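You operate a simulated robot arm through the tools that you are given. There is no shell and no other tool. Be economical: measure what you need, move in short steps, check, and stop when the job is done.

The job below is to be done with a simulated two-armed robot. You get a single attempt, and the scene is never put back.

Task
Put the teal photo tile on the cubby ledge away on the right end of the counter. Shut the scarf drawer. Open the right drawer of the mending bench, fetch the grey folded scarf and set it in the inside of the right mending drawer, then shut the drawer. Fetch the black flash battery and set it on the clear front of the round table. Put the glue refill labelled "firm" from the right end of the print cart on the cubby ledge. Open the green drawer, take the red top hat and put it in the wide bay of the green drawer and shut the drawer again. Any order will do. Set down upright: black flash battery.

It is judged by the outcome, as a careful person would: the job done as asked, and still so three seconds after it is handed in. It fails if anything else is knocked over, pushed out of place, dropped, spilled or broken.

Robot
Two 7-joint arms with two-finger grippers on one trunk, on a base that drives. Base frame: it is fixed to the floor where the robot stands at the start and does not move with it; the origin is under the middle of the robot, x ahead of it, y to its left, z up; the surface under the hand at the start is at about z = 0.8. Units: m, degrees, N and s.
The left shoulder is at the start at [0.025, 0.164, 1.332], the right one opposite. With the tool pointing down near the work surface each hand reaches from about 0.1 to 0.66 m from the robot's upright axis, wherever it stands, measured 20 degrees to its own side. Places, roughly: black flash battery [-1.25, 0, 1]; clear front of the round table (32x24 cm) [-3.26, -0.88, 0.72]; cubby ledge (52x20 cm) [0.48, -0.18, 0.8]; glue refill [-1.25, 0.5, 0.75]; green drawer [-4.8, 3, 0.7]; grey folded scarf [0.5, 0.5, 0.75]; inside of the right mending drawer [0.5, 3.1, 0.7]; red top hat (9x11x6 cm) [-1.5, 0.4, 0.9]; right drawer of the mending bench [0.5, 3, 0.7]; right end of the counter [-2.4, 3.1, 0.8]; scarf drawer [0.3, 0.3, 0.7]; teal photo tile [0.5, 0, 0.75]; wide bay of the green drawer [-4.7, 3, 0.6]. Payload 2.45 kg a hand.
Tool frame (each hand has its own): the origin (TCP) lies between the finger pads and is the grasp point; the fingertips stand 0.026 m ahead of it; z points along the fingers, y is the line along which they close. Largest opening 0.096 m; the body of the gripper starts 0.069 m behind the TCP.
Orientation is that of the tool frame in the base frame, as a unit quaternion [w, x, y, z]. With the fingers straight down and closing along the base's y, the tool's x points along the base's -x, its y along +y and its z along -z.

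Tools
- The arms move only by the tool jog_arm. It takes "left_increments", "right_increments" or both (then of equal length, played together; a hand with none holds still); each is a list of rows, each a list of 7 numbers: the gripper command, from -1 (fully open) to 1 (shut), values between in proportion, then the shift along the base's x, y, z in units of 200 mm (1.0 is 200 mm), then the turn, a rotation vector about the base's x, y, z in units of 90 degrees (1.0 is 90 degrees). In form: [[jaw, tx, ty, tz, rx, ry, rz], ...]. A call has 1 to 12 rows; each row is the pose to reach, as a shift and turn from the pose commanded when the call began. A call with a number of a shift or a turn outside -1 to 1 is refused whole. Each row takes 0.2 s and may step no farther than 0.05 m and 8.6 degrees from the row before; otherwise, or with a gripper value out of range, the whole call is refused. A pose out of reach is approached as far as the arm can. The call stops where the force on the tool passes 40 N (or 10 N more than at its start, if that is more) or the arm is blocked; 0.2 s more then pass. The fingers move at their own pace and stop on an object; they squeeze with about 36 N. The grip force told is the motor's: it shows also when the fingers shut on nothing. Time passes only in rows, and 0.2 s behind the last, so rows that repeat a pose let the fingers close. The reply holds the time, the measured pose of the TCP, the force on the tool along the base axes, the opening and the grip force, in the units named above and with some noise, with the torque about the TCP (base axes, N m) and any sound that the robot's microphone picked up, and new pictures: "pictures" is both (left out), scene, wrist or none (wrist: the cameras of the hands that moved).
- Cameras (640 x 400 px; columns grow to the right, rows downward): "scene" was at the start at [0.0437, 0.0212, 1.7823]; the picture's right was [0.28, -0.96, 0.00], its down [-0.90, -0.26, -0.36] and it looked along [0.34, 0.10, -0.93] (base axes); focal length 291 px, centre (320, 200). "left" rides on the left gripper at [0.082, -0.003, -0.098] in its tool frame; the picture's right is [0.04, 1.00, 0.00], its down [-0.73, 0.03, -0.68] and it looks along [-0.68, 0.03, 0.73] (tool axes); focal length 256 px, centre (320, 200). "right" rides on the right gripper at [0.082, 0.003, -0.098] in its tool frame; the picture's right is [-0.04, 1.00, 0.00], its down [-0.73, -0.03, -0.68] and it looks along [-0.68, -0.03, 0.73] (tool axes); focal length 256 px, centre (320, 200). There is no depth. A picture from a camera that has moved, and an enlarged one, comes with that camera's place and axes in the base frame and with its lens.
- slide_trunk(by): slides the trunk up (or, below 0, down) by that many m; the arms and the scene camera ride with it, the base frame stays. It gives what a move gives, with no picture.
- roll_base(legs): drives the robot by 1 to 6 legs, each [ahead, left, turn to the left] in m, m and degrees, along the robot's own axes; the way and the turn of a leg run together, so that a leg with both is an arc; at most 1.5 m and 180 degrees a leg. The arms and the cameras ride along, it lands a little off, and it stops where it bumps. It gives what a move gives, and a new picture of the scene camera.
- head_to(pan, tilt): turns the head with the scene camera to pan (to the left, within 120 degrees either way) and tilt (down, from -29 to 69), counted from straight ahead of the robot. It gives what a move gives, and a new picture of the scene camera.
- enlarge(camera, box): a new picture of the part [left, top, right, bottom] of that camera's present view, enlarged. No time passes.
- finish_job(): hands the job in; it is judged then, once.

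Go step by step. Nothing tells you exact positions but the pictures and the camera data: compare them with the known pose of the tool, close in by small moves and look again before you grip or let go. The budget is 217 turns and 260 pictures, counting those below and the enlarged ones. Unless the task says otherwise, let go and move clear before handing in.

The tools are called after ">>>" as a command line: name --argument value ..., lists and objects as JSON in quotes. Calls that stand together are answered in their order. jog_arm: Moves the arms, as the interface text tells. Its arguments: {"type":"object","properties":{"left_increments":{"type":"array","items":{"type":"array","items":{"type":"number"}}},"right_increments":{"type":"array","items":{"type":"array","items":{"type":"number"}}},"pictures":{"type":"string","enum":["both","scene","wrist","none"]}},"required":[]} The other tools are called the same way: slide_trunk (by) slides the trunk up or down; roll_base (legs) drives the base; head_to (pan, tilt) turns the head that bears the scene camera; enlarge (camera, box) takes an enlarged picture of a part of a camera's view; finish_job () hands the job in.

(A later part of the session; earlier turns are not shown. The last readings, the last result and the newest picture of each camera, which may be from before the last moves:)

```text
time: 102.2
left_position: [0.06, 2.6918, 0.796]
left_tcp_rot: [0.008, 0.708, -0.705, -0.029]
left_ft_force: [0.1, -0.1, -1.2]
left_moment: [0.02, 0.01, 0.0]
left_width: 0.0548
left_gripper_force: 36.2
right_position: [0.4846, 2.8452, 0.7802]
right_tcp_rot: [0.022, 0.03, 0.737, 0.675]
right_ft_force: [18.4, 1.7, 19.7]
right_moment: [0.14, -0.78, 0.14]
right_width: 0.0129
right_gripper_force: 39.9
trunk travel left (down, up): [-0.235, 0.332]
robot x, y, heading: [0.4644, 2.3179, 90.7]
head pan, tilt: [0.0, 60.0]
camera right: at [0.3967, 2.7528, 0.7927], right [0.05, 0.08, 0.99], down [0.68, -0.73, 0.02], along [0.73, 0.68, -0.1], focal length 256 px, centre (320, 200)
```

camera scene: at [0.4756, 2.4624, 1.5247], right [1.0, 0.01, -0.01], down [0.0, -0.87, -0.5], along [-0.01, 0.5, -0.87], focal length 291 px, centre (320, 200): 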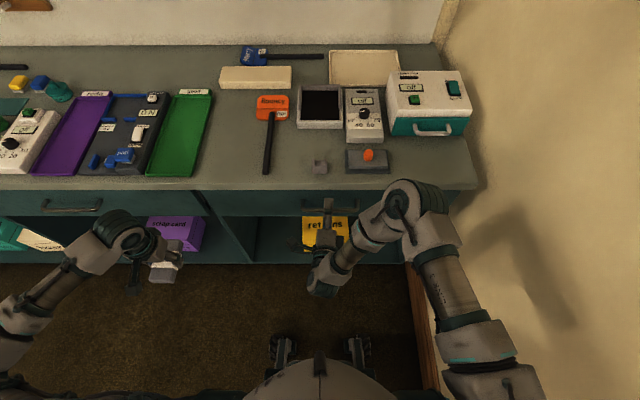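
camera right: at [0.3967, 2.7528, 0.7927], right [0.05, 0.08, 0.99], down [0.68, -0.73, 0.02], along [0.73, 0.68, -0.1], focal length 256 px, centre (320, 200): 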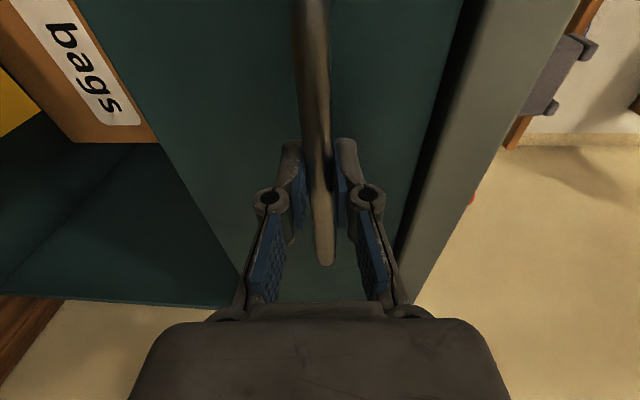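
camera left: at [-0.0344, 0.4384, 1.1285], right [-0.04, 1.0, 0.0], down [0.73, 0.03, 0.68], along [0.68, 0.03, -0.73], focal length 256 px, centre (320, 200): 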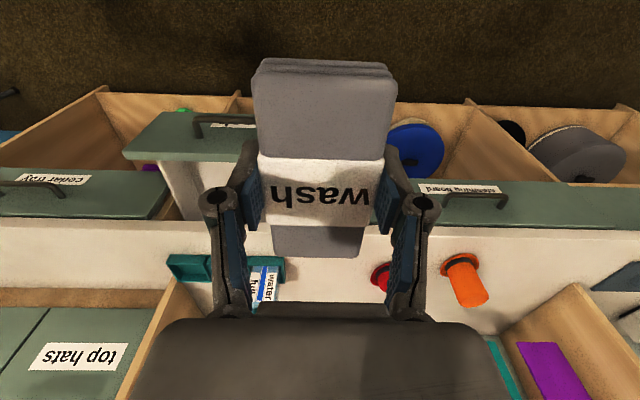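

The bar is gripped. I'll pull the drawer out by backing the base up about 20 cm.

>>> roll_base --legs '[[-0.2, 0, 0]]'

>>> head_to --pan -120 --tilt 50

```text
time: 102.9
left_position: [0.0573, 2.68, 0.7934]
left_tcp_rot: [0.006, 0.708, -0.706, -0.027]
left_ft_force: [-0.5, -0.6, 0.1]
left_moment: [0.02, -0.05, -0.01]
left_width: 0.055
left_gripper_force: 35.8
right_position: [0.4846, 2.833, 0.7801]
right_tcp_rot: [0.029, 0.029, 0.737, 0.675]
right_ft_force: [5.1, 0.9, -24.2]
right_moment: [-0.33, -0.07, 1.16]
right_width: 0.0129
right_gripper_force: 39.6
trunk travel left (down, up): [-0.235, 0.332]
robot x, y, heading: [0.4625, 2.3045, 90.6]
head pan, tilt: [0.0, 60.0]
stopped in leg 1: the force on the tool passed its limit at 42 N (the readings are from after the stop); the commanded pose is now the measured one
camera scene: at [0.4595, 2.4559, 1.5238], right [1.0, 0.01, 0.0], down [0.01, -0.87, -0.49], along [0.0, 0.49, -0.87], focal length 291 px, centre (320, 200)
```

scene: 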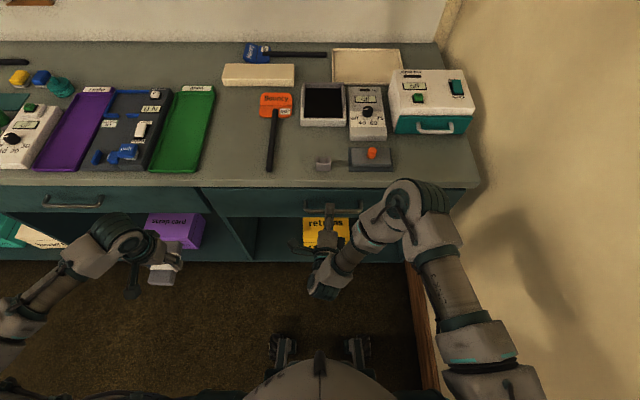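

```text
time: 104.9
left_position: [0.058, 2.6821, 0.7938]
left_tcp_rot: [0.007, 0.708, -0.706, -0.028]
left_ft_force: [-0.5, -0.7, -1.2]
left_moment: [-0.01, 0.06, 0.01]
left_width: 0.055
left_gripper_force: 36.1
right_position: [0.4843, 2.8353, 0.7801]
right_tcp_rot: [0.027, 0.03, 0.737, 0.675]
right_ft_force: [6.1, 0.9, -44.8]
right_moment: [-0.4, -0.47, 0.18]
right_width: 0.0129
right_gripper_force: 39.5
trunk travel left (down, up): [-0.235, 0.332]
robot x, y, heading: [0.4647, 2.3087, 90.3]
head pan, tilt: [-120.0, 50.0]
camera scene: at [0.5279, 2.3565, 1.5372], right [-0.49, -0.87, 0.01], down [-0.67, 0.37, -0.65], along [0.56, -0.32, -0.76], focal length 291 px, centre (320, 200)
```

scene: 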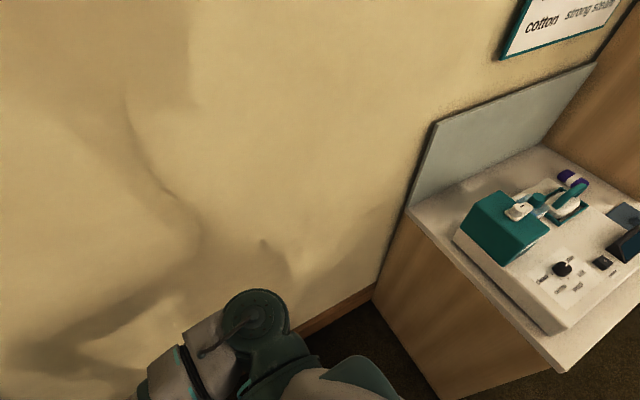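

The pull stopped on a vertical force: my hand is pushing up on the bar. I'll drop the trunk slightly to relieve it and read the force again.

>>> slide_trunk --by -0.005

>>> head_to --pan 0 --tilt 55

>>> enlarge --camera "scene" --box '[240, 100, 440, 225]'

```text
time: 105.5
left_position: [0.0579, 2.6808, 0.7901]
left_tcp_rot: [0.007, 0.708, -0.705, -0.03]
left_ft_force: [0.9, -0.1, -1.3]
left_moment: [0.0, -0.02, 0.01]
left_width: 0.055
left_gripper_force: 35.9
right_position: [0.4847, 2.8356, 0.781]
right_tcp_rot: [0.027, 0.031, 0.732, 0.68]
right_ft_force: [7.0, 1.4, -20.5]
right_moment: [-0.22, -0.52, 1.02]
right_width: 0.013
right_gripper_force: 39.6
trunk travel left (down, up): [-0.23, 0.337]
robot x, y, heading: [0.4614, 2.3067, 90.6]
head pan, tilt: [-120.0, 50.0]
```

```text
time: 107.5
left_position: [0.0583, 2.6801, 0.7912]
left_tcp_rot: [0.005, 0.709, -0.705, -0.028]
left_ft_force: [-0.2, -0.3, -2.5]
left_moment: [-0.03, 0.02, -0.01]
left_width: 0.0554
left_gripper_force: 36.2
right_position: [0.4837, 2.8334, 0.7809]
right_tcp_rot: [0.027, 0.031, 0.732, 0.68]
right_ft_force: [5.3, 2.5, 0.6]
right_moment: [0.01, -0.58, -0.37]
right_width: 0.0127
right_gripper_force: 39.1
trunk travel left (down, up): [-0.23, 0.337]
robot x, y, heading: [0.4616, 2.3107, 90.3]
head pan, tilt: [0.0, 55.0]
camera scene: at [0.4599, 2.4628, 1.5255], right [1.0, 0.01, 0.0], down [0.01, -0.82, -0.57], along [0.0, 0.57, -0.82], focal length 291 px, centre (320, 200)
```

scene: 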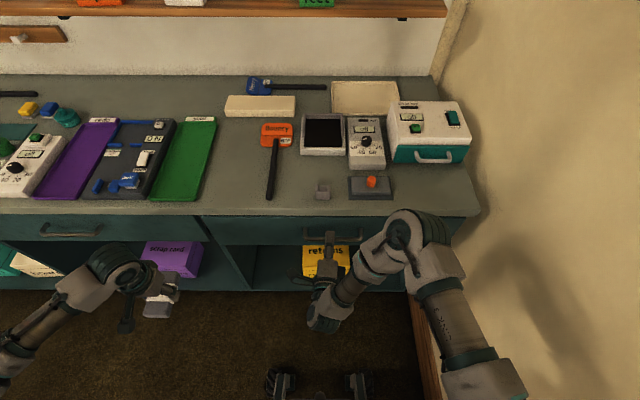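

```text
3.20 times, centred on (340, 162) of scene
camera zoom: at [0.4599, 2.4628, 1.5255], right [1.0, 0.01, 0.0], down [0.01, -0.82, -0.57], along [0.0, 0.57, -0.82], focal length 932 px, centre (256, 320)
```

zoom: 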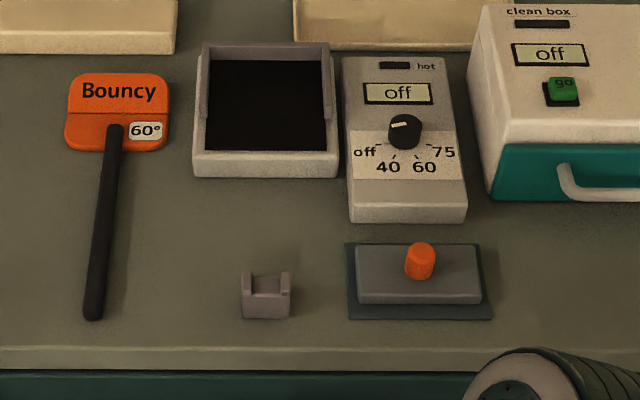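

Forces are now near zero and the bench items are undisturbed. I'll pull again.

>>> roll_base --legs '[[-0.19, 0, 0]]'

```text
time: 109.0
left_position: [0.0582, 2.4894, 0.7906]
left_tcp_rot: [0.004, 0.709, -0.704, -0.029]
left_ft_force: [0.4, -0.8, -1.3]
left_moment: [0.01, -0.04, 0.0]
left_width: 0.0549
left_gripper_force: 36.1
right_position: [0.4843, 2.6461, 0.7811]
right_tcp_rot: [0.025, 0.03, 0.732, 0.68]
right_ft_force: [1.1, 0.1, 1.4]
right_moment: [0.09, -0.46, 0.11]
right_width: 0.0131
right_gripper_force: 39.2
trunk travel left (down, up): [-0.23, 0.337]
robot x, y, heading: [0.4648, 2.1201, 90.7]
head pan, tilt: [0.0, 55.0]
camera scene: at [0.4601, 2.2724, 1.5256], right [1.0, 0.01, 0.0], down [0.01, -0.82, -0.57], along [0.0, 0.57, -0.82], focal length 291 px, centre (320, 200)
```

scene: 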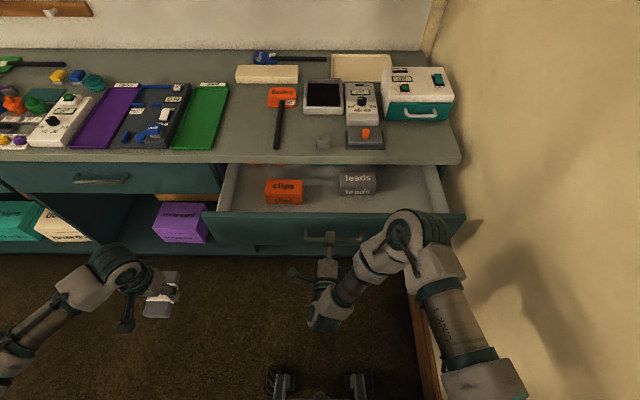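

The drawer is open, holding "clips" and "leads" boxes with free space on the left, around x = 0.19. I'll let go of the handle and draw the right hand back.

>>> jog_arm --right_increments '[[-0.3, 0, 0, 0, 0, 0, 0], [-0.3, 0, 0, 0, 0, 0, 0], [-0.3, 0, -0.1, 0, 0, 0, 0], [-0.3, 0, -0.2, 0, 0, 0, 0], [-0.3, 0, -0.25, 0, 0, 0, 0]]' --pictures "wrist"

```text
time: 110.2
left_position: [0.0585, 2.4892, 0.7925]
left_tcp_rot: [0.005, 0.71, -0.704, -0.03]
left_ft_force: [-0.6, -1.4, -0.8]
left_moment: [-0.03, 0.0, -0.04]
left_width: 0.0549
left_gripper_force: 36.1
right_position: [0.4839, 2.5948, 0.7813]
right_tcp_rot: [0.025, 0.031, 0.733, 0.679]
right_ft_force: [0.2, -0.2, 0.3]
right_moment: [0.04, -0.03, -0.02]
right_width: 0.0622
right_gripper_force: 0.1
trunk travel left (down, up): [-0.23, 0.337]
robot x, y, heading: [0.4619, 2.1188, 90.5]
head pan, tilt: [0.0, 55.0]
camera right: at [0.3965, 2.5029, 0.7927], right [0.05, 0.07, 1.0], down [0.68, -0.74, 0.02], along [0.73, 0.67, -0.09], focal length 256 px, centre (320, 200)
```

right: 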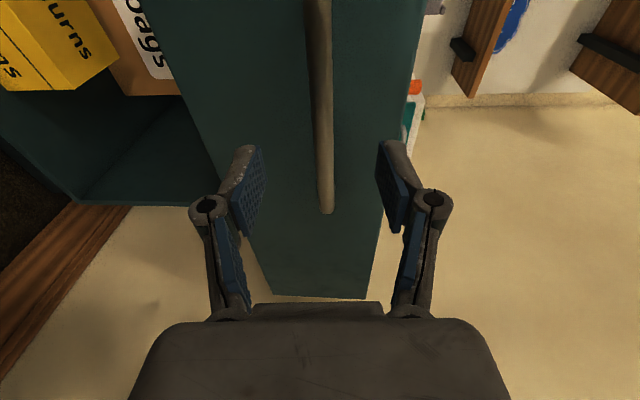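

Clear of the bar. Now raise the trunk and move closer and left so the left hand can reach over the open drawer.

>>> slide_trunk --by 0.22

>>> roll_base --legs '[[0.13, 0.1, 0]]'

```text
time: 112.6
left_position: [0.0596, 2.4882, 1.0131]
left_tcp_rot: [0.006, 0.71, -0.704, -0.029]
left_ft_force: [0.2, -0.5, -1.1]
left_moment: [0.0, 0.01, -0.02]
left_width: 0.0548
left_gripper_force: 35.8
right_position: [0.4842, 2.594, 1.0006]
right_tcp_rot: [0.025, 0.03, 0.731, 0.681]
right_ft_force: [-0.2, -0.6, 0.3]
right_moment: [0.02, -0.02, 0.0]
right_width: 0.0624
right_gripper_force: 0.0
trunk travel left (down, up): [-0.45, 0.117]
robot x, y, heading: [0.4639, 2.118, 90.4]
head pan, tilt: [0.0, 55.0]
```

```text
time: 114.0
left_position: [-0.0227, 2.6163, 1.0211]
left_tcp_rot: [0.009, 0.709, -0.704, -0.036]
left_ft_force: [-0.6, 0.2, 0.2]
left_moment: [-0.01, -0.02, -0.02]
left_width: 0.0551
left_gripper_force: 35.7
right_position: [0.4017, 2.7217, 1.0018]
right_tcp_rot: [0.019, 0.036, 0.731, 0.681]
right_ft_force: [-0.9, -0.3, 0.0]
right_moment: [-0.01, 0.03, -0.05]
right_width: 0.0622
right_gripper_force: 0.1
trunk travel left (down, up): [-0.45, 0.117]
robot x, y, heading: [0.3672, 2.2511, 90.3]
head pan, tilt: [0.0, 55.0]
camera scene: at [0.3938, 2.309, 1.7478], right [1.0, 0.01, -0.02], down [0.0, -0.82, -0.57], along [-0.02, 0.57, -0.82], focal length 291 px, centre (320, 200)
```

scene: 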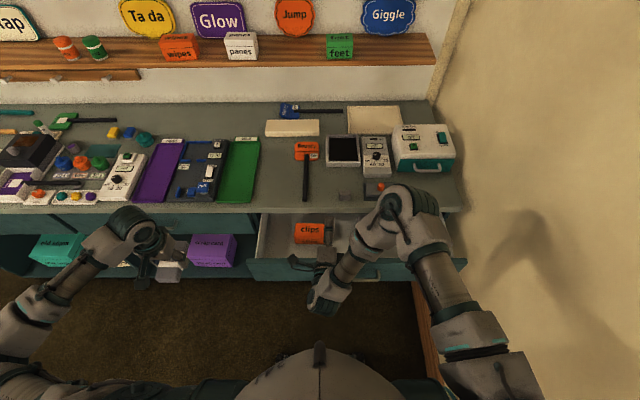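

I'll bring the left hand with the scarf over the free left part of the drawer.

>>> jog_arm --left_increments '[[1, 0.2, 0.1, 0, 0, 0, 0], [1, 0.4, 0.2, 0, 0, 0, 0], [1, 0.6, 0.35, 0, 0, 0, 0], [1, 0.8, 0.5, 0, 0, 0, 0], [1, 0.95, 0.65, -0.1, 0, 0, 0], [1, 1.0, 0.8, -0.2, 0, 0, 0], [1, 1.0, 0.8, -0.3, 0, 0, 0]]' --pictures "both"

```text
time: 115.6
left_position: [0.1698, 2.7774, 0.9547]
left_tcp_rot: [0.006, 0.708, -0.705, -0.033]
left_ft_force: [0.1, -0.2, -1.1]
left_moment: [-0.01, 0.05, 0.01]
left_width: 0.0548
left_gripper_force: 36.4
right_position: [0.3953, 2.7229, 1.0032]
right_tcp_rot: [0.024, 0.032, 0.73, 0.682]
right_ft_force: [-0.1, 0.3, -0.9]
right_moment: [-0.03, -0.01, 0.08]
right_width: 0.0622
right_gripper_force: 0.1
trunk travel left (down, up): [-0.45, 0.117]
robot x, y, heading: [0.3683, 2.2496, 90.6]
head pan, tilt: [0.0, 55.0]
camera scene: at [0.3679, 2.3138, 1.7477], right [1.0, 0.01, 0.0], down [0.01, -0.82, -0.57], along [0.0, 0.57, -0.82], focal length 291 px, centre (320, 200)
camera left: at [0.1804, 2.6927, 1.0503], right [-1.0, -0.05, 0.05], down [0.0, 0.71, 0.71], along [-0.07, 0.71, -0.7], focal length 256 px, centre (320, 200)
```

scene: 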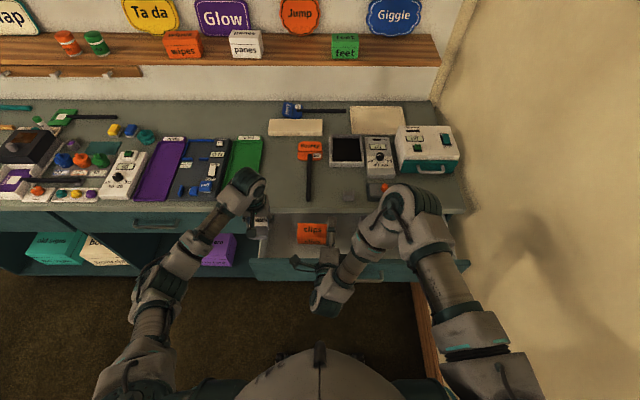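
left: 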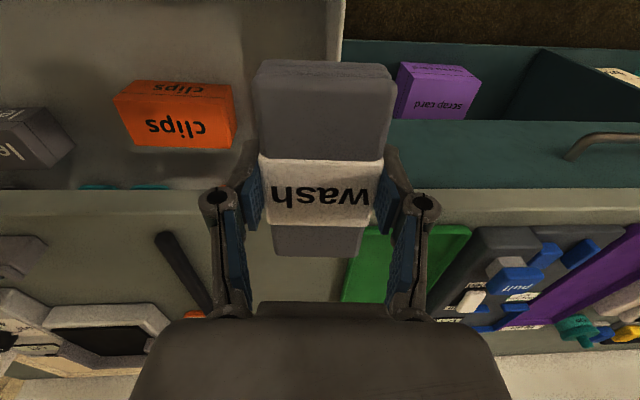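

The free bay lies between the drawer's left wall (x ≈ 0.135) and the clips box (x ≈ 0.26). I'll check the front-to-back room before lowering.

>>> enlarge --camera "scene" --box '[230, 180, 390, 280]'

>>> enlarge --camera "left" --box '[80, 0, 400, 200]'

```text
4.00 times, centred on (310, 230) of scene
camera zoom: at [0.3679, 2.3138, 1.7477], right [1.0, 0.01, 0.0], down [0.01, -0.82, -0.57], along [0.0, 0.57, -0.82], focal length 1165 px, centre (360, 80)
```

zoom: 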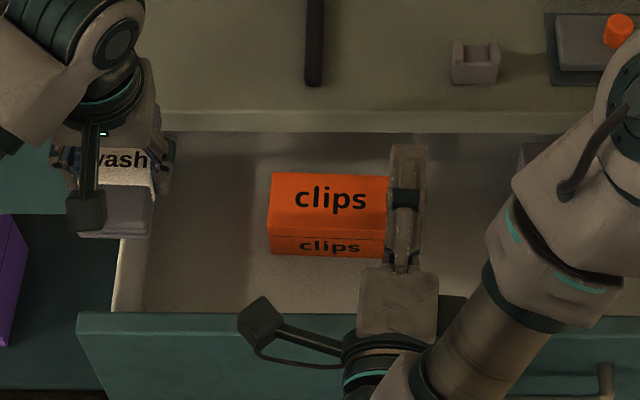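

```text
2.00 times, centred on (240, 100) of left
camera zoom: at [0.1804, 2.6927, 1.0503], right [-1.0, -0.05, 0.05], down [0.0, 0.71, 0.71], along [-0.07, 0.71, -0.7], focal length 512 px, centre (480, 400)
```

zoom: 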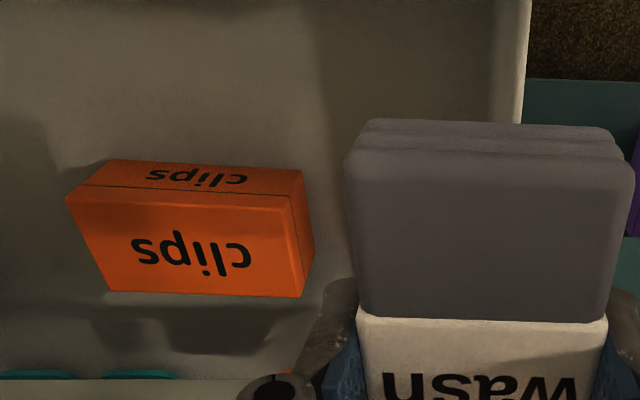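

There's about 14.5 cm of depth for the 12.4 cm scarf. I'll align to [0.20, 2.788] and lower partway.

>>> jog_arm --left_increments '[[1, 0.14, 0.055, -0.1, 0, 0, 0.04], [1, 0.14, 0.055, -0.25, 0, 0, 0.04], [1, 0.14, 0.055, -0.4, 0, 0, 0.04], [1, 0.14, 0.055, -0.45, 0, 0, 0.04]]' --pictures "both"

```text
time: 116.6
left_position: [0.1979, 2.787, 0.8657]
left_tcp_rot: [0.006, 0.73, -0.682, -0.033]
left_ft_force: [1.3, -0.3, 0.4]
left_moment: [0.01, 0.02, 0.01]
left_width: 0.055
left_gripper_force: 36.3
right_position: [0.3967, 2.7224, 1.0033]
right_tcp_rot: [0.024, 0.033, 0.731, 0.681]
right_ft_force: [0.8, 0.5, 0.0]
right_moment: [0.02, 0.01, 0.0]
right_width: 0.0626
right_gripper_force: 0.1
trunk travel left (down, up): [-0.45, 0.117]
robot x, y, heading: [0.3656, 2.2461, 90.4]
head pan, tilt: [0.0, 55.0]
camera scene: at [0.3742, 2.3144, 1.7477], right [1.0, 0.01, 0.0], down [0.01, -0.82, -0.57], along [-0.01, 0.57, -0.82], focal length 291 px, centre (320, 200)
camera left: at [0.2135, 2.704, 0.9598], right [-0.99, -0.11, 0.05], down [-0.04, 0.7, 0.71], along [-0.11, 0.7, -0.7], focal length 256 px, centre (320, 200)
```

scene: 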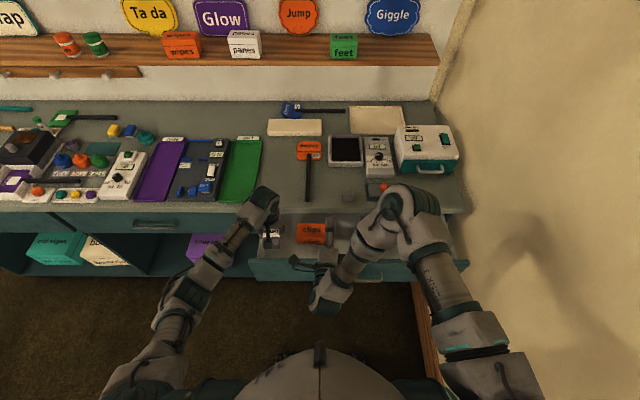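
left: 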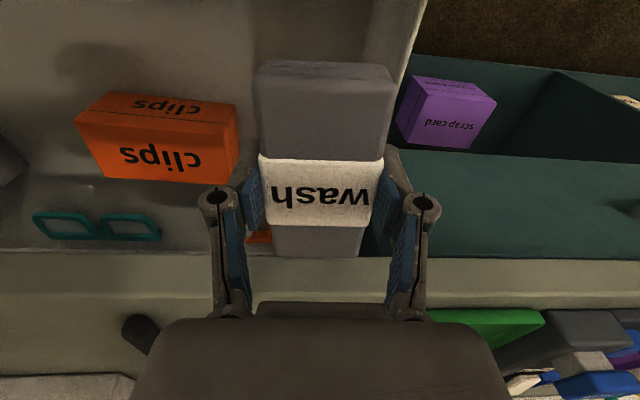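

The small yaw tweak went the wrong way, so I'll undo it. I'll also centre on y = 2.781 and lower further, watching the force.

>>> jog_arm --left_increments '[[1, 0.03, -0.03, -0.02, 0, 0, -0.045], [1, 0.03, -0.03, -0.1, 0, 0, -0.045], [1, 0.03, -0.03, -0.2, 0, 0, -0.045], [1, 0.03, -0.03, -0.3, 0, 0, -0.045], [1, 0.03, -0.03, -0.4, 0, 0, -0.045]]' --pictures "both"

```text
time: 117.8
left_position: [0.199, 2.782, 0.784]
left_tcp_rot: [-0.005, -0.707, 0.707, 0.032]
left_ft_force: [0.0, 0.5, -1.4]
left_moment: [-0.03, 0.02, 0.02]
left_width: 0.0552
left_gripper_force: 35.7
right_position: [0.3908, 2.7217, 1.0028]
right_tcp_rot: [0.024, 0.031, 0.731, 0.681]
right_ft_force: [-0.3, 0.3, 0.4]
right_moment: [0.0, 0.03, 0.0]
right_width: 0.0623
right_gripper_force: 0.0
trunk travel left (down, up): [-0.45, 0.117]
robot x, y, heading: [0.3664, 2.2489, 90.4]
head pan, tilt: [0.0, 55.0]
camera scene: at [0.3723, 2.314, 1.7477], right [1.0, 0.01, 0.0], down [0.01, -0.82, -0.57], along [-0.01, 0.57, -0.82], focal length 291 px, centre (320, 200)
camera left: at [0.2074, 2.6965, 0.8786], right [-1.0, -0.04, 0.05], down [0.01, 0.71, 0.71], along [-0.06, 0.71, -0.7], focal length 256 px, centre (320, 200)
```

scene: 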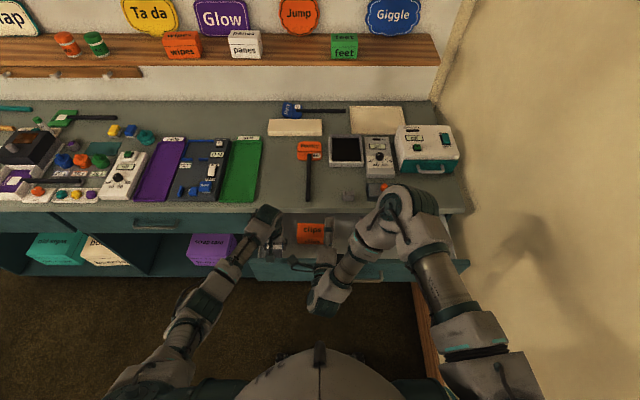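
left: 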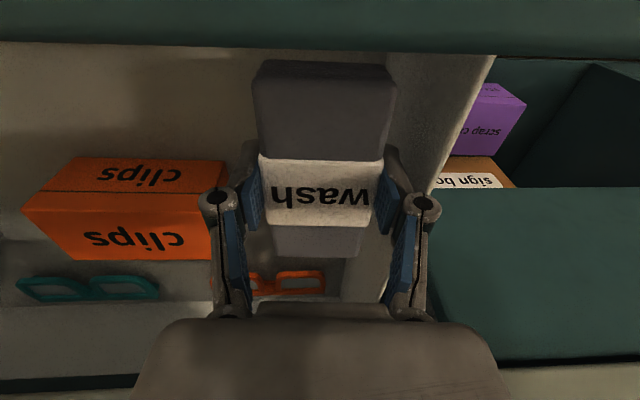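

The scarf has passed the lip and sits within the bay. I'll keep lowering toward the drawer floor.

>>> jog_arm --left_increments '[[1, 0.01, 0, -0.08, 0, 0, 0], [1, 0.01, 0, -0.16, 0, 0, 0], [1, 0.01, 0, -0.2, 0, 0, 0]]' --pictures "wrist"

```text
time: 118.6
left_position: [0.1992, 2.7826, 0.7535]
left_tcp_rot: [-0.002, -0.706, 0.707, 0.036]
left_ft_force: [0.7, -4.0, 6.2]
left_moment: [-0.36, -0.12, -0.12]
left_width: 0.0551
left_gripper_force: 35.6
right_position: [0.3913, 2.7193, 1.0048]
right_tcp_rot: [0.024, 0.031, 0.729, 0.683]
right_ft_force: [0.7, 1.0, 0.7]
right_moment: [0.02, -0.01, -0.02]
right_width: 0.0625
right_gripper_force: 0.0
trunk travel left (down, up): [-0.45, 0.117]
robot x, y, heading: [0.3669, 2.2477, 90.8]
head pan, tilt: [0.0, 55.0]
stopped in row 3 (left hand): the force on the tool passed its limit at 50 N (the readings are from after the stop); the commanded pose is now the measured one
camera left: at [0.2079, 2.6973, 0.8482], right [-1.0, -0.04, 0.05], down [0.01, 0.7, 0.71], along [-0.06, 0.71, -0.7], focal length 256 px, centre (320, 200)
```

left: 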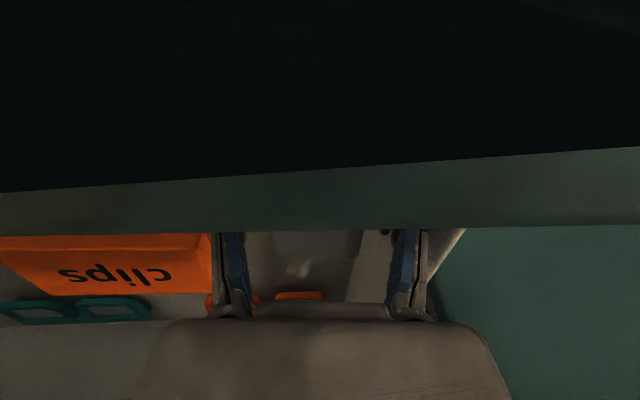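

My wrist camera is touching the drawer's front panel, so it needs to be open further. I'll lift slightly and nudge the drawer open by easing the scarf's end gently against the inside of the front.

>>> jog_arm --left_increments '[[1, 0, 0, 0.05, 0, 0, 0], [1, 0, 0, 0.1, 0, 0, 0], [1, 0, -0.08, 0.1, 0, 0, 0], [1, 0, -0.16, 0.1, 0, 0, 0], [1, 0, -0.24, 0.1, 0, 0, 0], [1, 0, -0.32, 0.1, 0, 0, 0], [1, 0, -0.42, 0.1, 0, 0, 0]]' --pictures "both"

```text
time: 120.2
left_position: [0.1965, 2.699, 0.7736]
left_tcp_rot: [0.003, 0.707, -0.707, -0.036]
left_ft_force: [0.1, -0.4, -0.8]
left_moment: [0.02, 0.02, 0.02]
left_width: 0.0548
left_gripper_force: 36.5
right_position: [0.3895, 2.7183, 1.0049]
right_tcp_rot: [0.024, 0.031, 0.729, 0.683]
right_ft_force: [-0.5, 0.1, 0.2]
right_moment: [-0.02, -0.01, 0.05]
right_width: 0.0623
right_gripper_force: 0.0
trunk travel left (down, up): [-0.45, 0.117]
robot x, y, heading: [0.3644, 2.2489, 90.8]
head pan, tilt: [0.0, 55.0]
camera scene: at [0.3659, 2.3119, 1.7478], right [1.0, 0.01, 0.0], down [0.01, -0.82, -0.57], along [0.0, 0.57, -0.82], focal length 291 px, centre (320, 200)
camera left: at [0.2055, 2.6126, 0.8684], right [-1.0, -0.04, 0.05], down [0.01, 0.7, 0.71], along [-0.06, 0.71, -0.7], focal length 256 px, centre (320, 200)
```

scene: 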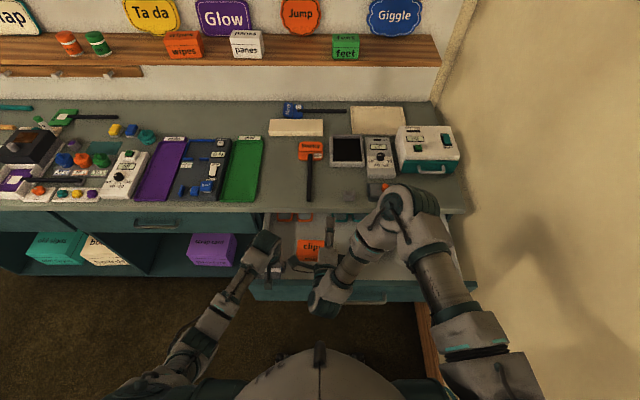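
left: 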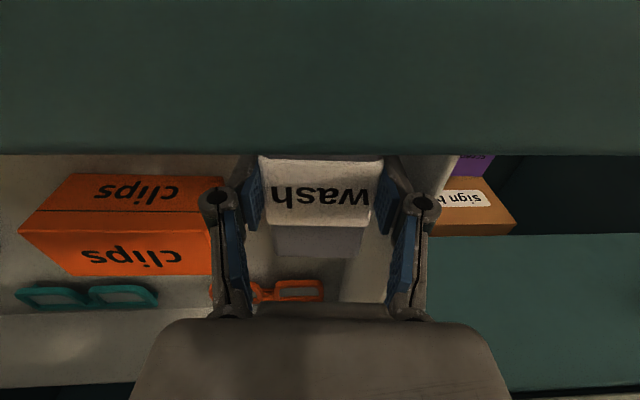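

The drawer is now about 7 cm further open. I'll move inward so the camera clears the front panel, then lower.

>>> jog_arm --left_increments '[[1, 0.02, 0.12, 0.05, 0, 0, 0], [1, 0.04, 0.24, 0.05, 0, 0, 0], [1, 0.04, 0.35, 0.0, 0, 0, 0], [1, 0.04, 0.35, -0.1, 0, 0, 0], [1, 0.04, 0.35, -0.17, 0, 0, 0]]' --pictures "both"

```text
time: 121.4
left_position: [0.2046, 2.7689, 0.7392]
left_tcp_rot: [-0.002, -0.706, 0.707, 0.035]
left_ft_force: [0.0, 0.2, -0.4]
left_moment: [0.01, 0.02, 0.01]
left_width: 0.0553
left_gripper_force: 36.0
right_position: [0.3899, 2.7189, 1.0029]
right_tcp_rot: [0.024, 0.031, 0.73, 0.682]
right_ft_force: [-0.3, -0.3, 0.3]
right_moment: [0.0, 0.0, -0.03]
right_width: 0.0626
right_gripper_force: 0.0
trunk travel left (down, up): [-0.45, 0.117]
robot x, y, heading: [0.3695, 2.2461, 90.7]
head pan, tilt: [0.0, 55.0]
camera scene: at [0.3666, 2.314, 1.7477], right [1.0, 0.01, 0.0], down [0.01, -0.82, -0.57], along [-0.01, 0.57, -0.82], focal length 291 px, centre (320, 200)
camera left: at [0.2139, 2.6845, 0.8341], right [-1.0, -0.04, 0.05], down [0.01, 0.7, 0.71], along [-0.06, 0.71, -0.7], focal length 256 px, centre (320, 200)
```

scene: 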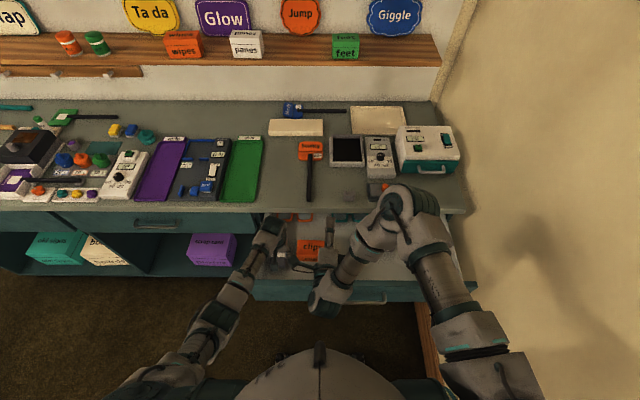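
left: 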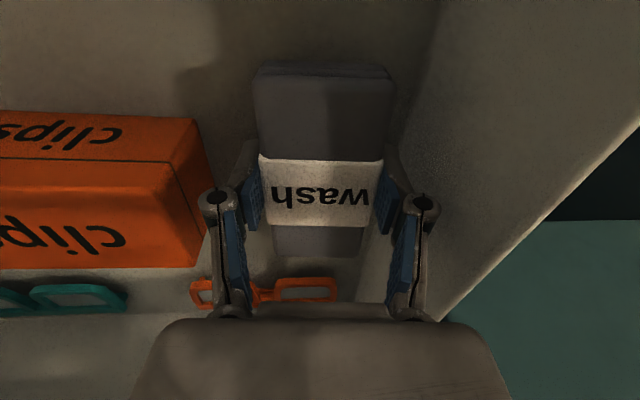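

The camera is inside now and the scarf hangs just above the drawer floor. I'll lower to contact.

>>> jog_arm --left_increments '[[1, 0, 0, -0.03, 0, 0, 0], [1, 0, 0, -0.06, 0, 0, 0], [1, 0, 0, -0.08, 0, 0, 0]]' --pictures "none"

>>> jog_arm --left_increments '[[1, 0, 0, -0.02, 0, 0, 0], [1, 0, 0, -0.035, 0, 0, 0], [1, 0, 0, -0.05, 0, 0, 0]]' --pictures "wrist"

```text
time: 122.2
left_position: [0.2044, 2.7685, 0.7266]
left_tcp_rot: [-0.001, 0.707, -0.707, -0.036]
left_ft_force: [-2.4, 0.8, 19.2]
left_moment: [-0.94, -0.48, -0.07]
left_width: 0.0551
left_gripper_force: 36.6
right_position: [0.3898, 2.7181, 1.0047]
right_tcp_rot: [0.024, 0.032, 0.729, 0.683]
right_ft_force: [-0.1, 0.0, 0.6]
right_moment: [0.0, 0.06, -0.03]
right_width: 0.0625
right_gripper_force: 0.1
trunk travel left (down, up): [-0.45, 0.117]
robot x, y, heading: [0.369, 2.2501, 90.8]
head pan, tilt: [0.0, 55.0]
```

```text
time: 122.8
left_position: [0.2048, 2.7737, 0.7223]
left_tcp_rot: [0.002, -0.705, 0.708, 0.04]
left_ft_force: [-2.8, -1.2, 19.0]
left_moment: [-0.66, -0.31, -0.15]
left_width: 0.0556
left_gripper_force: 35.8
right_position: [0.3899, 2.7192, 1.0062]
right_tcp_rot: [0.025, 0.03, 0.73, 0.683]
right_ft_force: [-0.1, -0.8, 0.1]
right_moment: [-0.02, 0.0, 0.02]
right_width: 0.0622
right_gripper_force: 0.1
trunk travel left (down, up): [-0.45, 0.117]
robot x, y, heading: [0.3654, 2.2463, 90.6]
head pan, tilt: [0.0, 55.0]
stopped in row 3 (left hand): the force on the tool passed its limit at 43 N (the readings are from after the stop); the commanded pose is now the measured one
camera left: at [0.2138, 2.6871, 0.8152], right [-1.0, -0.04, 0.05], down [0.01, 0.69, 0.72], along [-0.06, 0.72, -0.69], focal length 256 px, centre (320, 200)
```

left: 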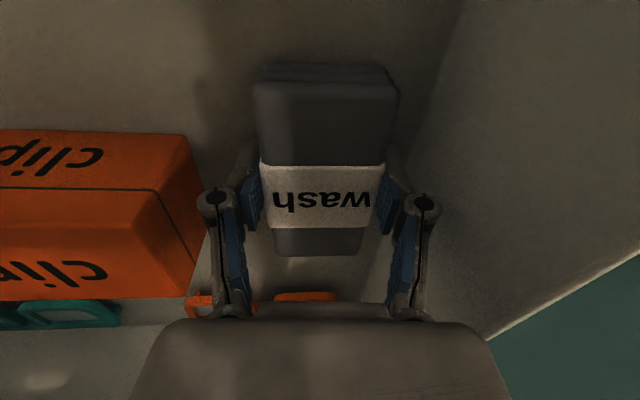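

The scarf has touched the floor of the drawer. I'll release it with a modest opening and lift straight up.

>>> jog_arm --left_increments '[[0.0, 0, 0, 0, 0, 0, 0], [-0.5, 0, 0, 0, 0, 0, 0], [-0.5, 0, 0, 0.0, 0, 0, 0], [-0.5, 0, 0, 0.1, 0, 0, 0], [-0.5, 0, 0, 0.3, 0, 0, 0], [-0.5, 0, 0, 0.5, 0, 0, 0], [-0.5, 0, 0, 0.7, 0, 0, 0], [-0.5, 0, 0, 0.9, 0, 0, 0]]' --pictures "both"

```text
time: 124.6
left_position: [0.2055, 2.7715, 0.9022]
left_tcp_rot: [0.001, -0.706, 0.707, 0.038]
left_ft_force: [0.2, 0.5, 0.9]
left_moment: [-0.02, 0.01, 0.0]
left_width: 0.0722
left_gripper_force: 0.0
right_position: [0.3904, 2.7172, 1.005]
right_tcp_rot: [0.025, 0.031, 0.73, 0.683]
right_ft_force: [-0.4, -1.0, -0.1]
right_moment: [0.03, 0.0, 0.0]
right_width: 0.0623
right_gripper_force: 0.0
trunk travel left (down, up): [-0.45, 0.117]
robot x, y, heading: [0.3637, 2.2488, 90.9]
head pan, tilt: [0.0, 55.0]
camera scene: at [0.3668, 2.3135, 1.7478], right [1.0, 0.01, 0.0], down [0.01, -0.82, -0.57], along [-0.01, 0.57, -0.82], focal length 291 px, centre (320, 200)
camera left: at [0.214, 2.6852, 0.9947], right [-1.0, -0.04, 0.05], down [0.01, 0.69, 0.72], along [-0.06, 0.72, -0.69], focal length 256 px, centre (320, 200)
```

scene: 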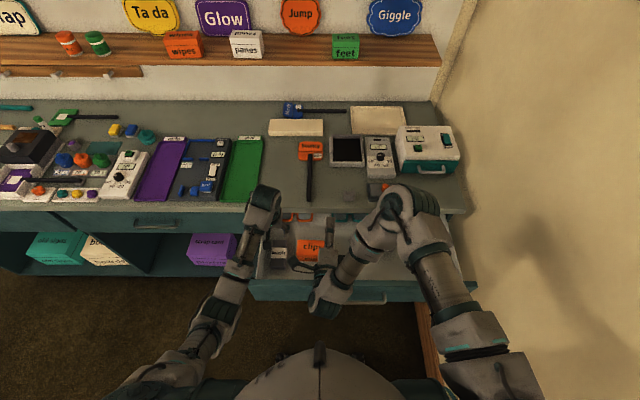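
left: 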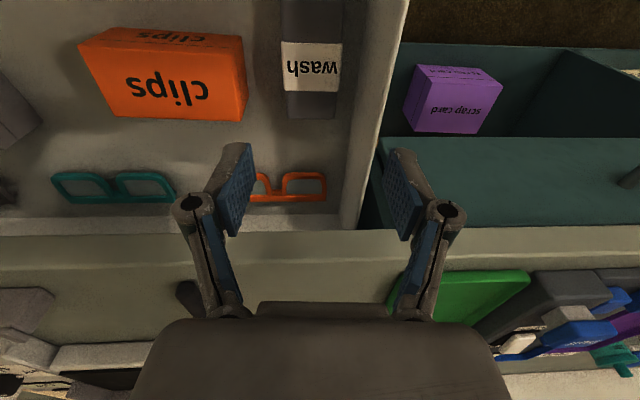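

The scarf lies flat in the drawer. Now I'll bring the closed left hand out in front of the drawer to push it shut.

>>> jog_arm --left_increments '[[1, 0, -0.2, 0.05, 0, 0, 0], [1, 0.05, -0.4, 0.05, 0, 0, 0], [1, 0.1, -0.6, 0.05, 0, 0, 0], [1, 0.15, -0.8, 0.05, 0, 0, 0], [1, 0.2, -1.0, 0.05, 0, 0, 0]]' --pictures "none"

>>> jog_arm --left_increments '[[1, 0, -0.18, 0, 0, 0, 0], [1, 0, -0.25, -0.15, 0, 0, 0], [1, 0, -0.25, -0.38, 0, 0, 0], [1, 0, -0.25, -0.6, 0, 0, 0], [1, 0, -0.25, -0.75, 0, 0, 0]]' --pictures "both"

```text
time: 125.8
left_position: [0.244, 2.5693, 0.9108]
left_tcp_rot: [0.001, -0.706, 0.707, 0.037]
left_ft_force: [0.2, 0.2, 0.2]
left_moment: [0.0, 0.03, 0.0]
left_width: 0.0
left_gripper_force: 28.6
right_position: [0.3876, 2.7177, 1.0059]
right_tcp_rot: [0.023, 0.032, 0.729, 0.683]
right_ft_force: [-0.3, -0.5, -1.9]
right_moment: [0.02, -0.01, -0.05]
right_width: 0.062
right_gripper_force: 0.1
trunk travel left (down, up): [-0.45, 0.117]
robot x, y, heading: [0.3663, 2.247, 90.6]
head pan, tilt: [0.0, 55.0]
```

```text
time: 127.0
left_position: [0.2443, 2.5227, 0.7616]
left_tcp_rot: [-0.002, 0.707, -0.706, -0.039]
left_ft_force: [-0.5, 0.1, -0.4]
left_moment: [0.03, -0.02, 0.01]
left_width: 0.0002
left_gripper_force: 28.5
right_position: [0.3899, 2.7187, 1.0055]
right_tcp_rot: [0.024, 0.031, 0.729, 0.683]
right_ft_force: [0.5, -0.5, 0.3]
right_moment: [0.0, 0.0, -0.01]
right_width: 0.0627
right_gripper_force: 0.0
trunk travel left (down, up): [-0.45, 0.117]
robot x, y, heading: [0.3688, 2.2479, 90.6]
head pan, tilt: [0.0, 55.0]
camera scene: at [0.3658, 2.312, 1.7478], right [1.0, 0.01, 0.0], down [0.01, -0.82, -0.57], along [0.0, 0.57, -0.82], focal length 291 px, centre (320, 200)
camera left: at [0.253, 2.4361, 0.8542], right [-1.0, -0.04, 0.05], down [0.01, 0.69, 0.72], along [-0.06, 0.72, -0.69], focal length 256 px, centre (320, 200)
```

scene: 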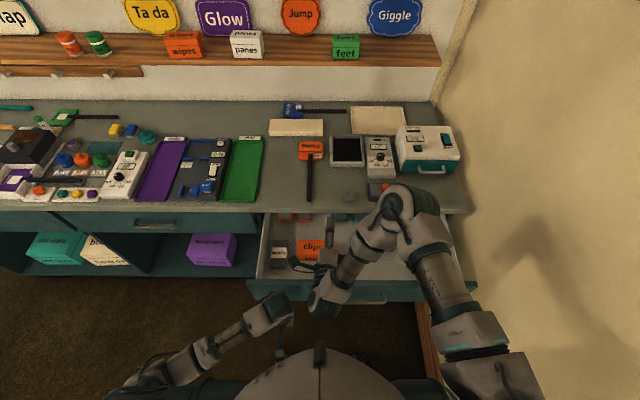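
left: 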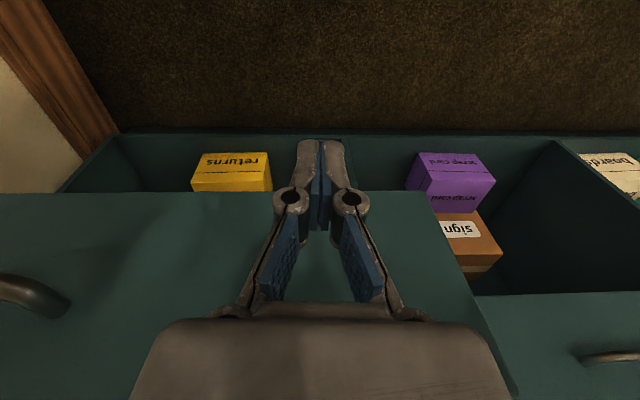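

The bench top overhangs the drawer face, so a straight-down hand would hit the lip at the end. I'll tilt the left hand forward about 45° and then push.

>>> jog_arm --left_increments '[[1, 0, 0, 0, 0.09, 0, 0], [1, 0, 0, 0, 0.18, 0, 0], [1, 0, 0, 0, 0.27, 0, 0], [1, 0, 0, 0, 0.36, 0, 0], [1, 0, 0, 0, 0.45, 0, 0], [1, 0, 0, 0, 0.54, 0, 0], [1, 0, 0.1, 0, 0.6, 0, 0], [1, 0, 0.25, 0, 0.6, 0, 0]]' --pictures "both"

```text
time: 128.8
left_position: [0.245, 2.5718, 0.761]
left_tcp_rot: [-0.322, 0.628, -0.612, -0.356]
left_ft_force: [0.0, 0.6, -0.6]
left_moment: [0.02, -0.01, 0.01]
left_width: 0.0
left_gripper_force: 28.4
right_position: [0.3904, 2.7174, 1.0046]
right_tcp_rot: [0.024, 0.031, 0.73, 0.682]
right_ft_force: [0.6, 0.4, 0.0]
right_moment: [0.0, -0.01, 0.0]
right_width: 0.0621
right_gripper_force: 0.1
trunk travel left (down, up): [-0.45, 0.117]
robot x, y, heading: [0.3672, 2.2461, 90.6]
head pan, tilt: [0.0, 55.0]
camera scene: at [0.367, 2.3123, 1.7478], right [1.0, 0.01, 0.0], down [0.01, -0.82, -0.57], along [-0.01, 0.57, -0.82], focal length 291 px, centre (320, 200)
camera left: at [0.2532, 2.4465, 0.7451], right [-1.0, -0.06, 0.0], down [0.01, -0.17, 0.98], along [-0.06, 0.98, 0.17], focal length 256 px, centre (320, 200)
```

scene: 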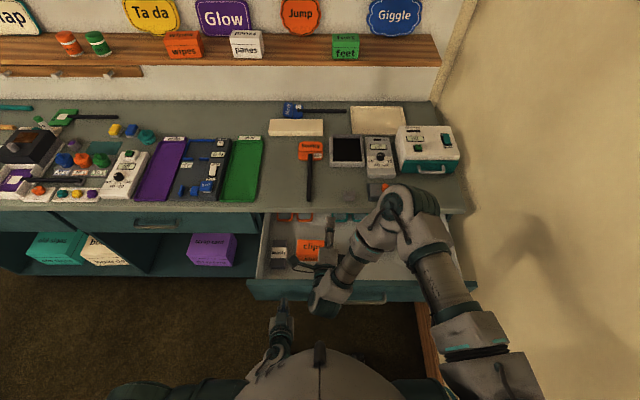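
left: 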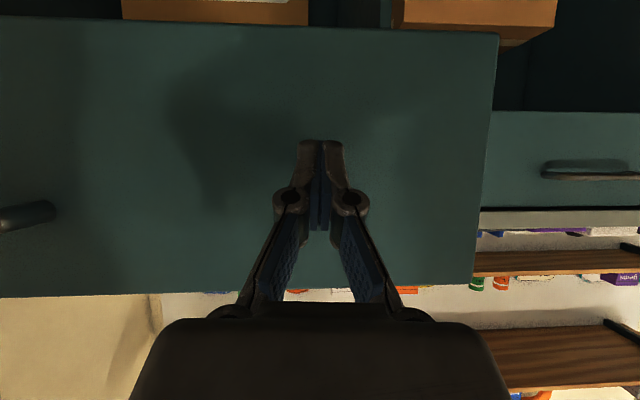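

Good, the fingertips face the drawer front. I'll push forward.

>>> jog_arm --left_increments '[[1, 0, 0.15, 0, 0, 0, 0], [1, 0, 0.3, 0, 0, 0, 0], [1, 0, 0.45, 0, 0, 0, 0], [1, 0, 0.6, 0, 0, 0, 0], [1, 0, 0.75, 0, 0, 0, 0], [1, 0, 0.9, 0, 0, 0, 0], [1, 0, 1.0, 0, 0, 0, 0]]' --pictures "none"

>>> jog_arm --left_increments '[[1, 0, 0.15, 0, 0, 0, 0], [1, 0, 0.3, 0, 0, 0, 0], [1, 0, 0.4, 0, 0, 0, 0], [1, 0, 0.48, 0, 0, 0, 0], [1, 0, 0.55, 0, 0, 0, 0]]' --pictures "both"

```text
time: 130.4
left_position: [0.2452, 2.7727, 0.7599]
left_tcp_rot: [-0.322, 0.629, -0.612, -0.355]
left_ft_force: [0.2, -1.2, 0.4]
left_moment: [0.03, -0.03, 0.04]
left_width: 0.0001
left_gripper_force: 28.8
right_position: [0.3908, 2.718, 1.0047]
right_tcp_rot: [0.024, 0.032, 0.73, 0.683]
right_ft_force: [0.2, -0.2, -0.2]
right_moment: [0.03, 0.0, -0.01]
right_width: 0.0624
right_gripper_force: 0.0
trunk travel left (down, up): [-0.45, 0.117]
robot x, y, heading: [0.3689, 2.2475, 90.4]
head pan, tilt: [0.0, 55.0]
```

```text
time: 131.4
left_position: [0.246, 2.8565, 0.7607]
left_tcp_rot: [-0.322, 0.629, -0.612, -0.356]
left_ft_force: [-0.2, -0.1, 0.2]
left_moment: [0.02, -0.01, -0.01]
left_width: 0.0
left_gripper_force: 28.2
right_position: [0.3898, 2.7145, 1.0066]
right_tcp_rot: [0.024, 0.032, 0.728, 0.684]
right_ft_force: [0.3, -1.0, 1.0]
right_moment: [0.02, 0.0, 0.01]
right_width: 0.0621
right_gripper_force: 0.1
trunk travel left (down, up): [-0.45, 0.117]
robot x, y, heading: [0.3689, 2.248, 90.8]
head pan, tilt: [0.0, 55.0]
stopped in row 4 (left hand): the force on the tool passed its limit at 86 N (the readings are from after the stop); the commanded pose is now the measured one
camera scene: at [0.3677, 2.3093, 1.7479], right [1.0, 0.01, 0.0], down [0.01, -0.82, -0.57], along [-0.01, 0.57, -0.82], focal length 291 px, centre (320, 200)
camera left: at [0.2552, 2.7315, 0.7461], right [-1.0, -0.07, 0.0], down [0.01, -0.17, 0.98], along [-0.07, 0.98, 0.17], focal length 256 px, centre (320, 200)
```

scene: 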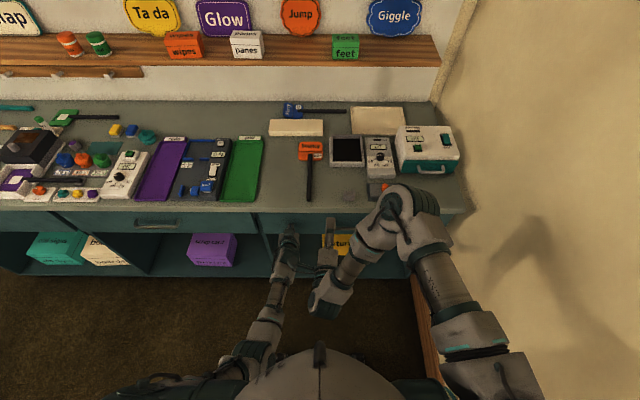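
left: 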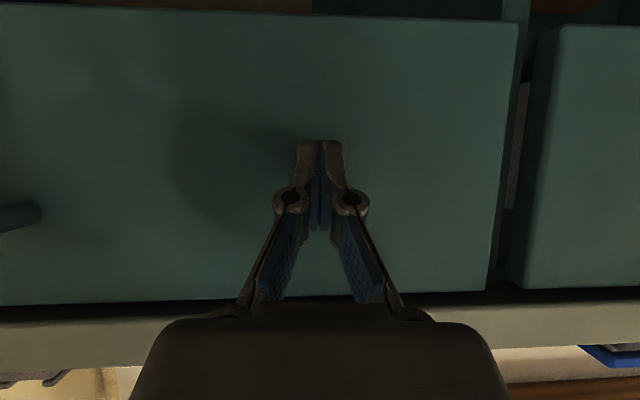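

The drawer hit its stop but may have bounced back about a centimetre. I'll press again gently.

>>> jog_arm --left_increments '[[1, 0, 0.02, 0, 0, 0, 0], [1, 0, 0.04, 0, 0, 0, 0], [1, 0, 0.055, 0, 0, 0, 0], [1, 0, 0.07, 0, 0, 0, 0], [1, 0, 0.08, 0, 0, 0, 0], [1, 0, 0.09, 0, 0, 0, 0], [1, 0, 0.1, 0, 0, 0, 0]]' --pictures "wrist"

>>> enlarge --camera "scene" --box '[180, 190, 420, 290]'

```text
time: 132.1
left_position: [0.246, 2.8594, 0.7568]
left_tcp_rot: [-0.319, 0.631, -0.612, -0.354]
left_ft_force: [-1.3, -23.4, 12.5]
left_moment: [0.23, -0.04, -0.07]
left_width: 0.0003
left_gripper_force: 28.5
right_position: [0.3909, 2.7123, 1.0078]
right_tcp_rot: [0.023, 0.031, 0.728, 0.685]
right_ft_force: [0.1, -0.1, 0.6]
right_moment: [0.02, 0.02, -0.04]
right_width: 0.0624
right_gripper_force: 0.0
trunk travel left (down, up): [-0.45, 0.117]
robot x, y, heading: [0.366, 2.249, 90.4]
head pan, tilt: [0.0, 55.0]
stopped in row 3 (left hand): the force on the tool passed its limit at 44 N (the readings are from after the stop); the commanded pose is now the measured one
camera left: at [0.2556, 2.7335, 0.7439], right [-1.0, -0.07, 0.0], down [0.01, -0.17, 0.99], along [-0.07, 0.98, 0.17], focal length 256 px, centre (320, 200)
```

left: 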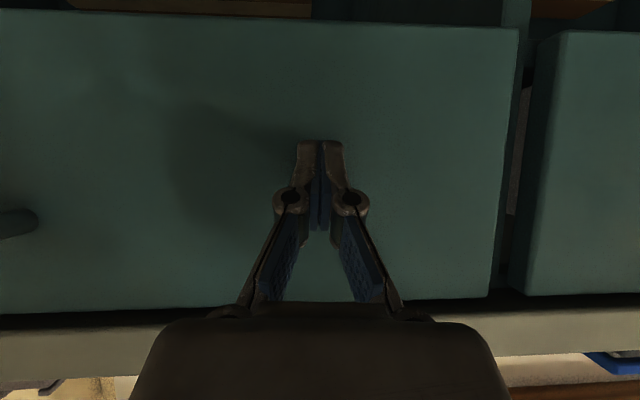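

```text
2.67 times, centred on (300, 240) of scene
camera zoom: at [0.3677, 2.3054, 1.7483], right [1.0, 0.01, 0.0], down [0.01, -0.82, -0.57], along [-0.01, 0.57, -0.82], focal length 777 px, centre (373, 93)
```

zoom: 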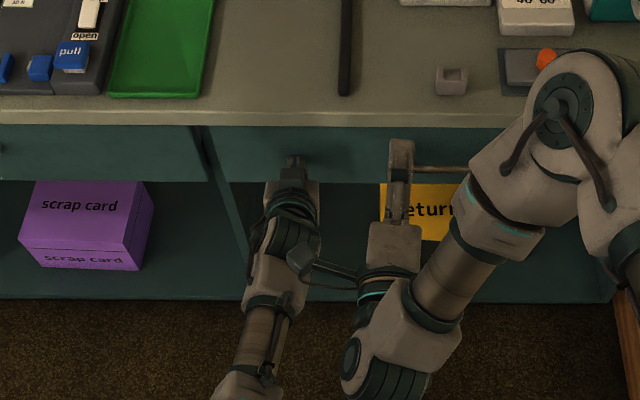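

The drawer is shut against its stop. I'll retract the left hand and bring both hands back to pointing down for travel.

>>> jog_arm --left_increments '[[1, 0, -0.2, 0, 0, 0, 0], [1, 0, -0.4, 0, 0, 0, 0], [1, -0.15, -0.55, 0, 0, 0, 0], [1, -0.3, -0.7, 0, -0.08, 0, 0], [1, -0.45, -0.85, 0.05, -0.16, 0, 0], [1, -0.6, -1.0, 0.1, -0.24, 0, 0], [1, -0.75, -1.0, 0.25, -0.32, 0, 0], [1, -0.85, -1.0, 0.45, -0.4, 0, 0], [1, -0.95, -1.0, 0.65, -0.48, 0, 0], [1, -1.0, -1.0, 0.85, -0.56, 0, 0], [1, -1.0, -1.0, 1.0, -0.6, 0, 0]]' --right_increments '[[0, 0, 0, 0.05, -0.087, 0.003, 0.004], [0, 0, -0.05, 0.1, -0.174, 0.006, 0.008], [0, 0, -0.1, 0.15, -0.262, 0.009, 0.012], [0, 0, -0.15, 0.2, -0.349, 0.012, 0.016], [0, 0, -0.2, 0.25, -0.436, 0.015, 0.02], [0, 0, -0.25, 0.3, -0.524, 0.018, 0.024], [0, 0, -0.3, 0.3, -0.611, 0.021, 0.028], [0, 0, -0.35, 0.3, -0.698, 0.024, 0.032], [0, 0, -0.4, 0.3, -0.785, 0.027, 0.036], [0, 0, -0.45, 0.3, -0.873, 0.03, 0.04], [0, 0, -0.5, 0.3, -0.96, 0.032, 0.043]]' --pictures "scene"

```text
time: 134.5
left_position: [0.0416, 2.6626, 0.9552]
left_tcp_rot: [0.003, 0.707, -0.706, -0.034]
left_ft_force: [-0.4, -0.2, -0.5]
left_moment: [0.02, -0.03, -0.02]
left_width: 0.0
left_gripper_force: 28.5
right_position: [0.3859, 2.6139, 1.0671]
right_tcp_rot: [0.002, -0.001, 1.0, -0.001]
right_ft_force: [0.4, 0.7, 0.3]
right_moment: [-0.01, 0.05, 0.01]
right_width: 0.0482
right_gripper_force: 0.0
trunk travel left (down, up): [-0.45, 0.117]
robot x, y, heading: [0.3632, 2.2463, 90.7]
head pan, tilt: [0.0, 55.0]
camera scene: at [0.361, 2.3138, 1.7477], right [1.0, 0.01, 0.0], down [0.01, -0.82, -0.57], along [0.0, 0.57, -0.82], focal length 291 px, centre (320, 200)
```

scene: 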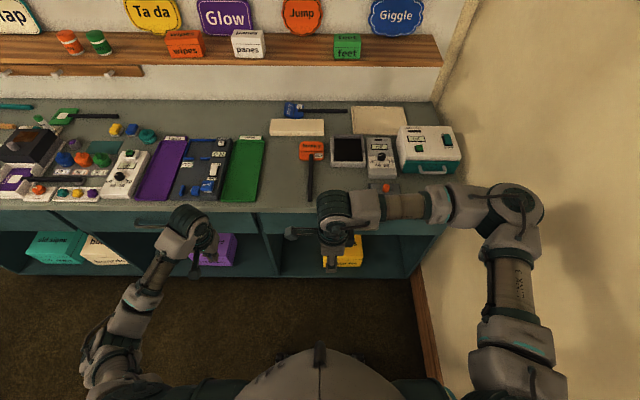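

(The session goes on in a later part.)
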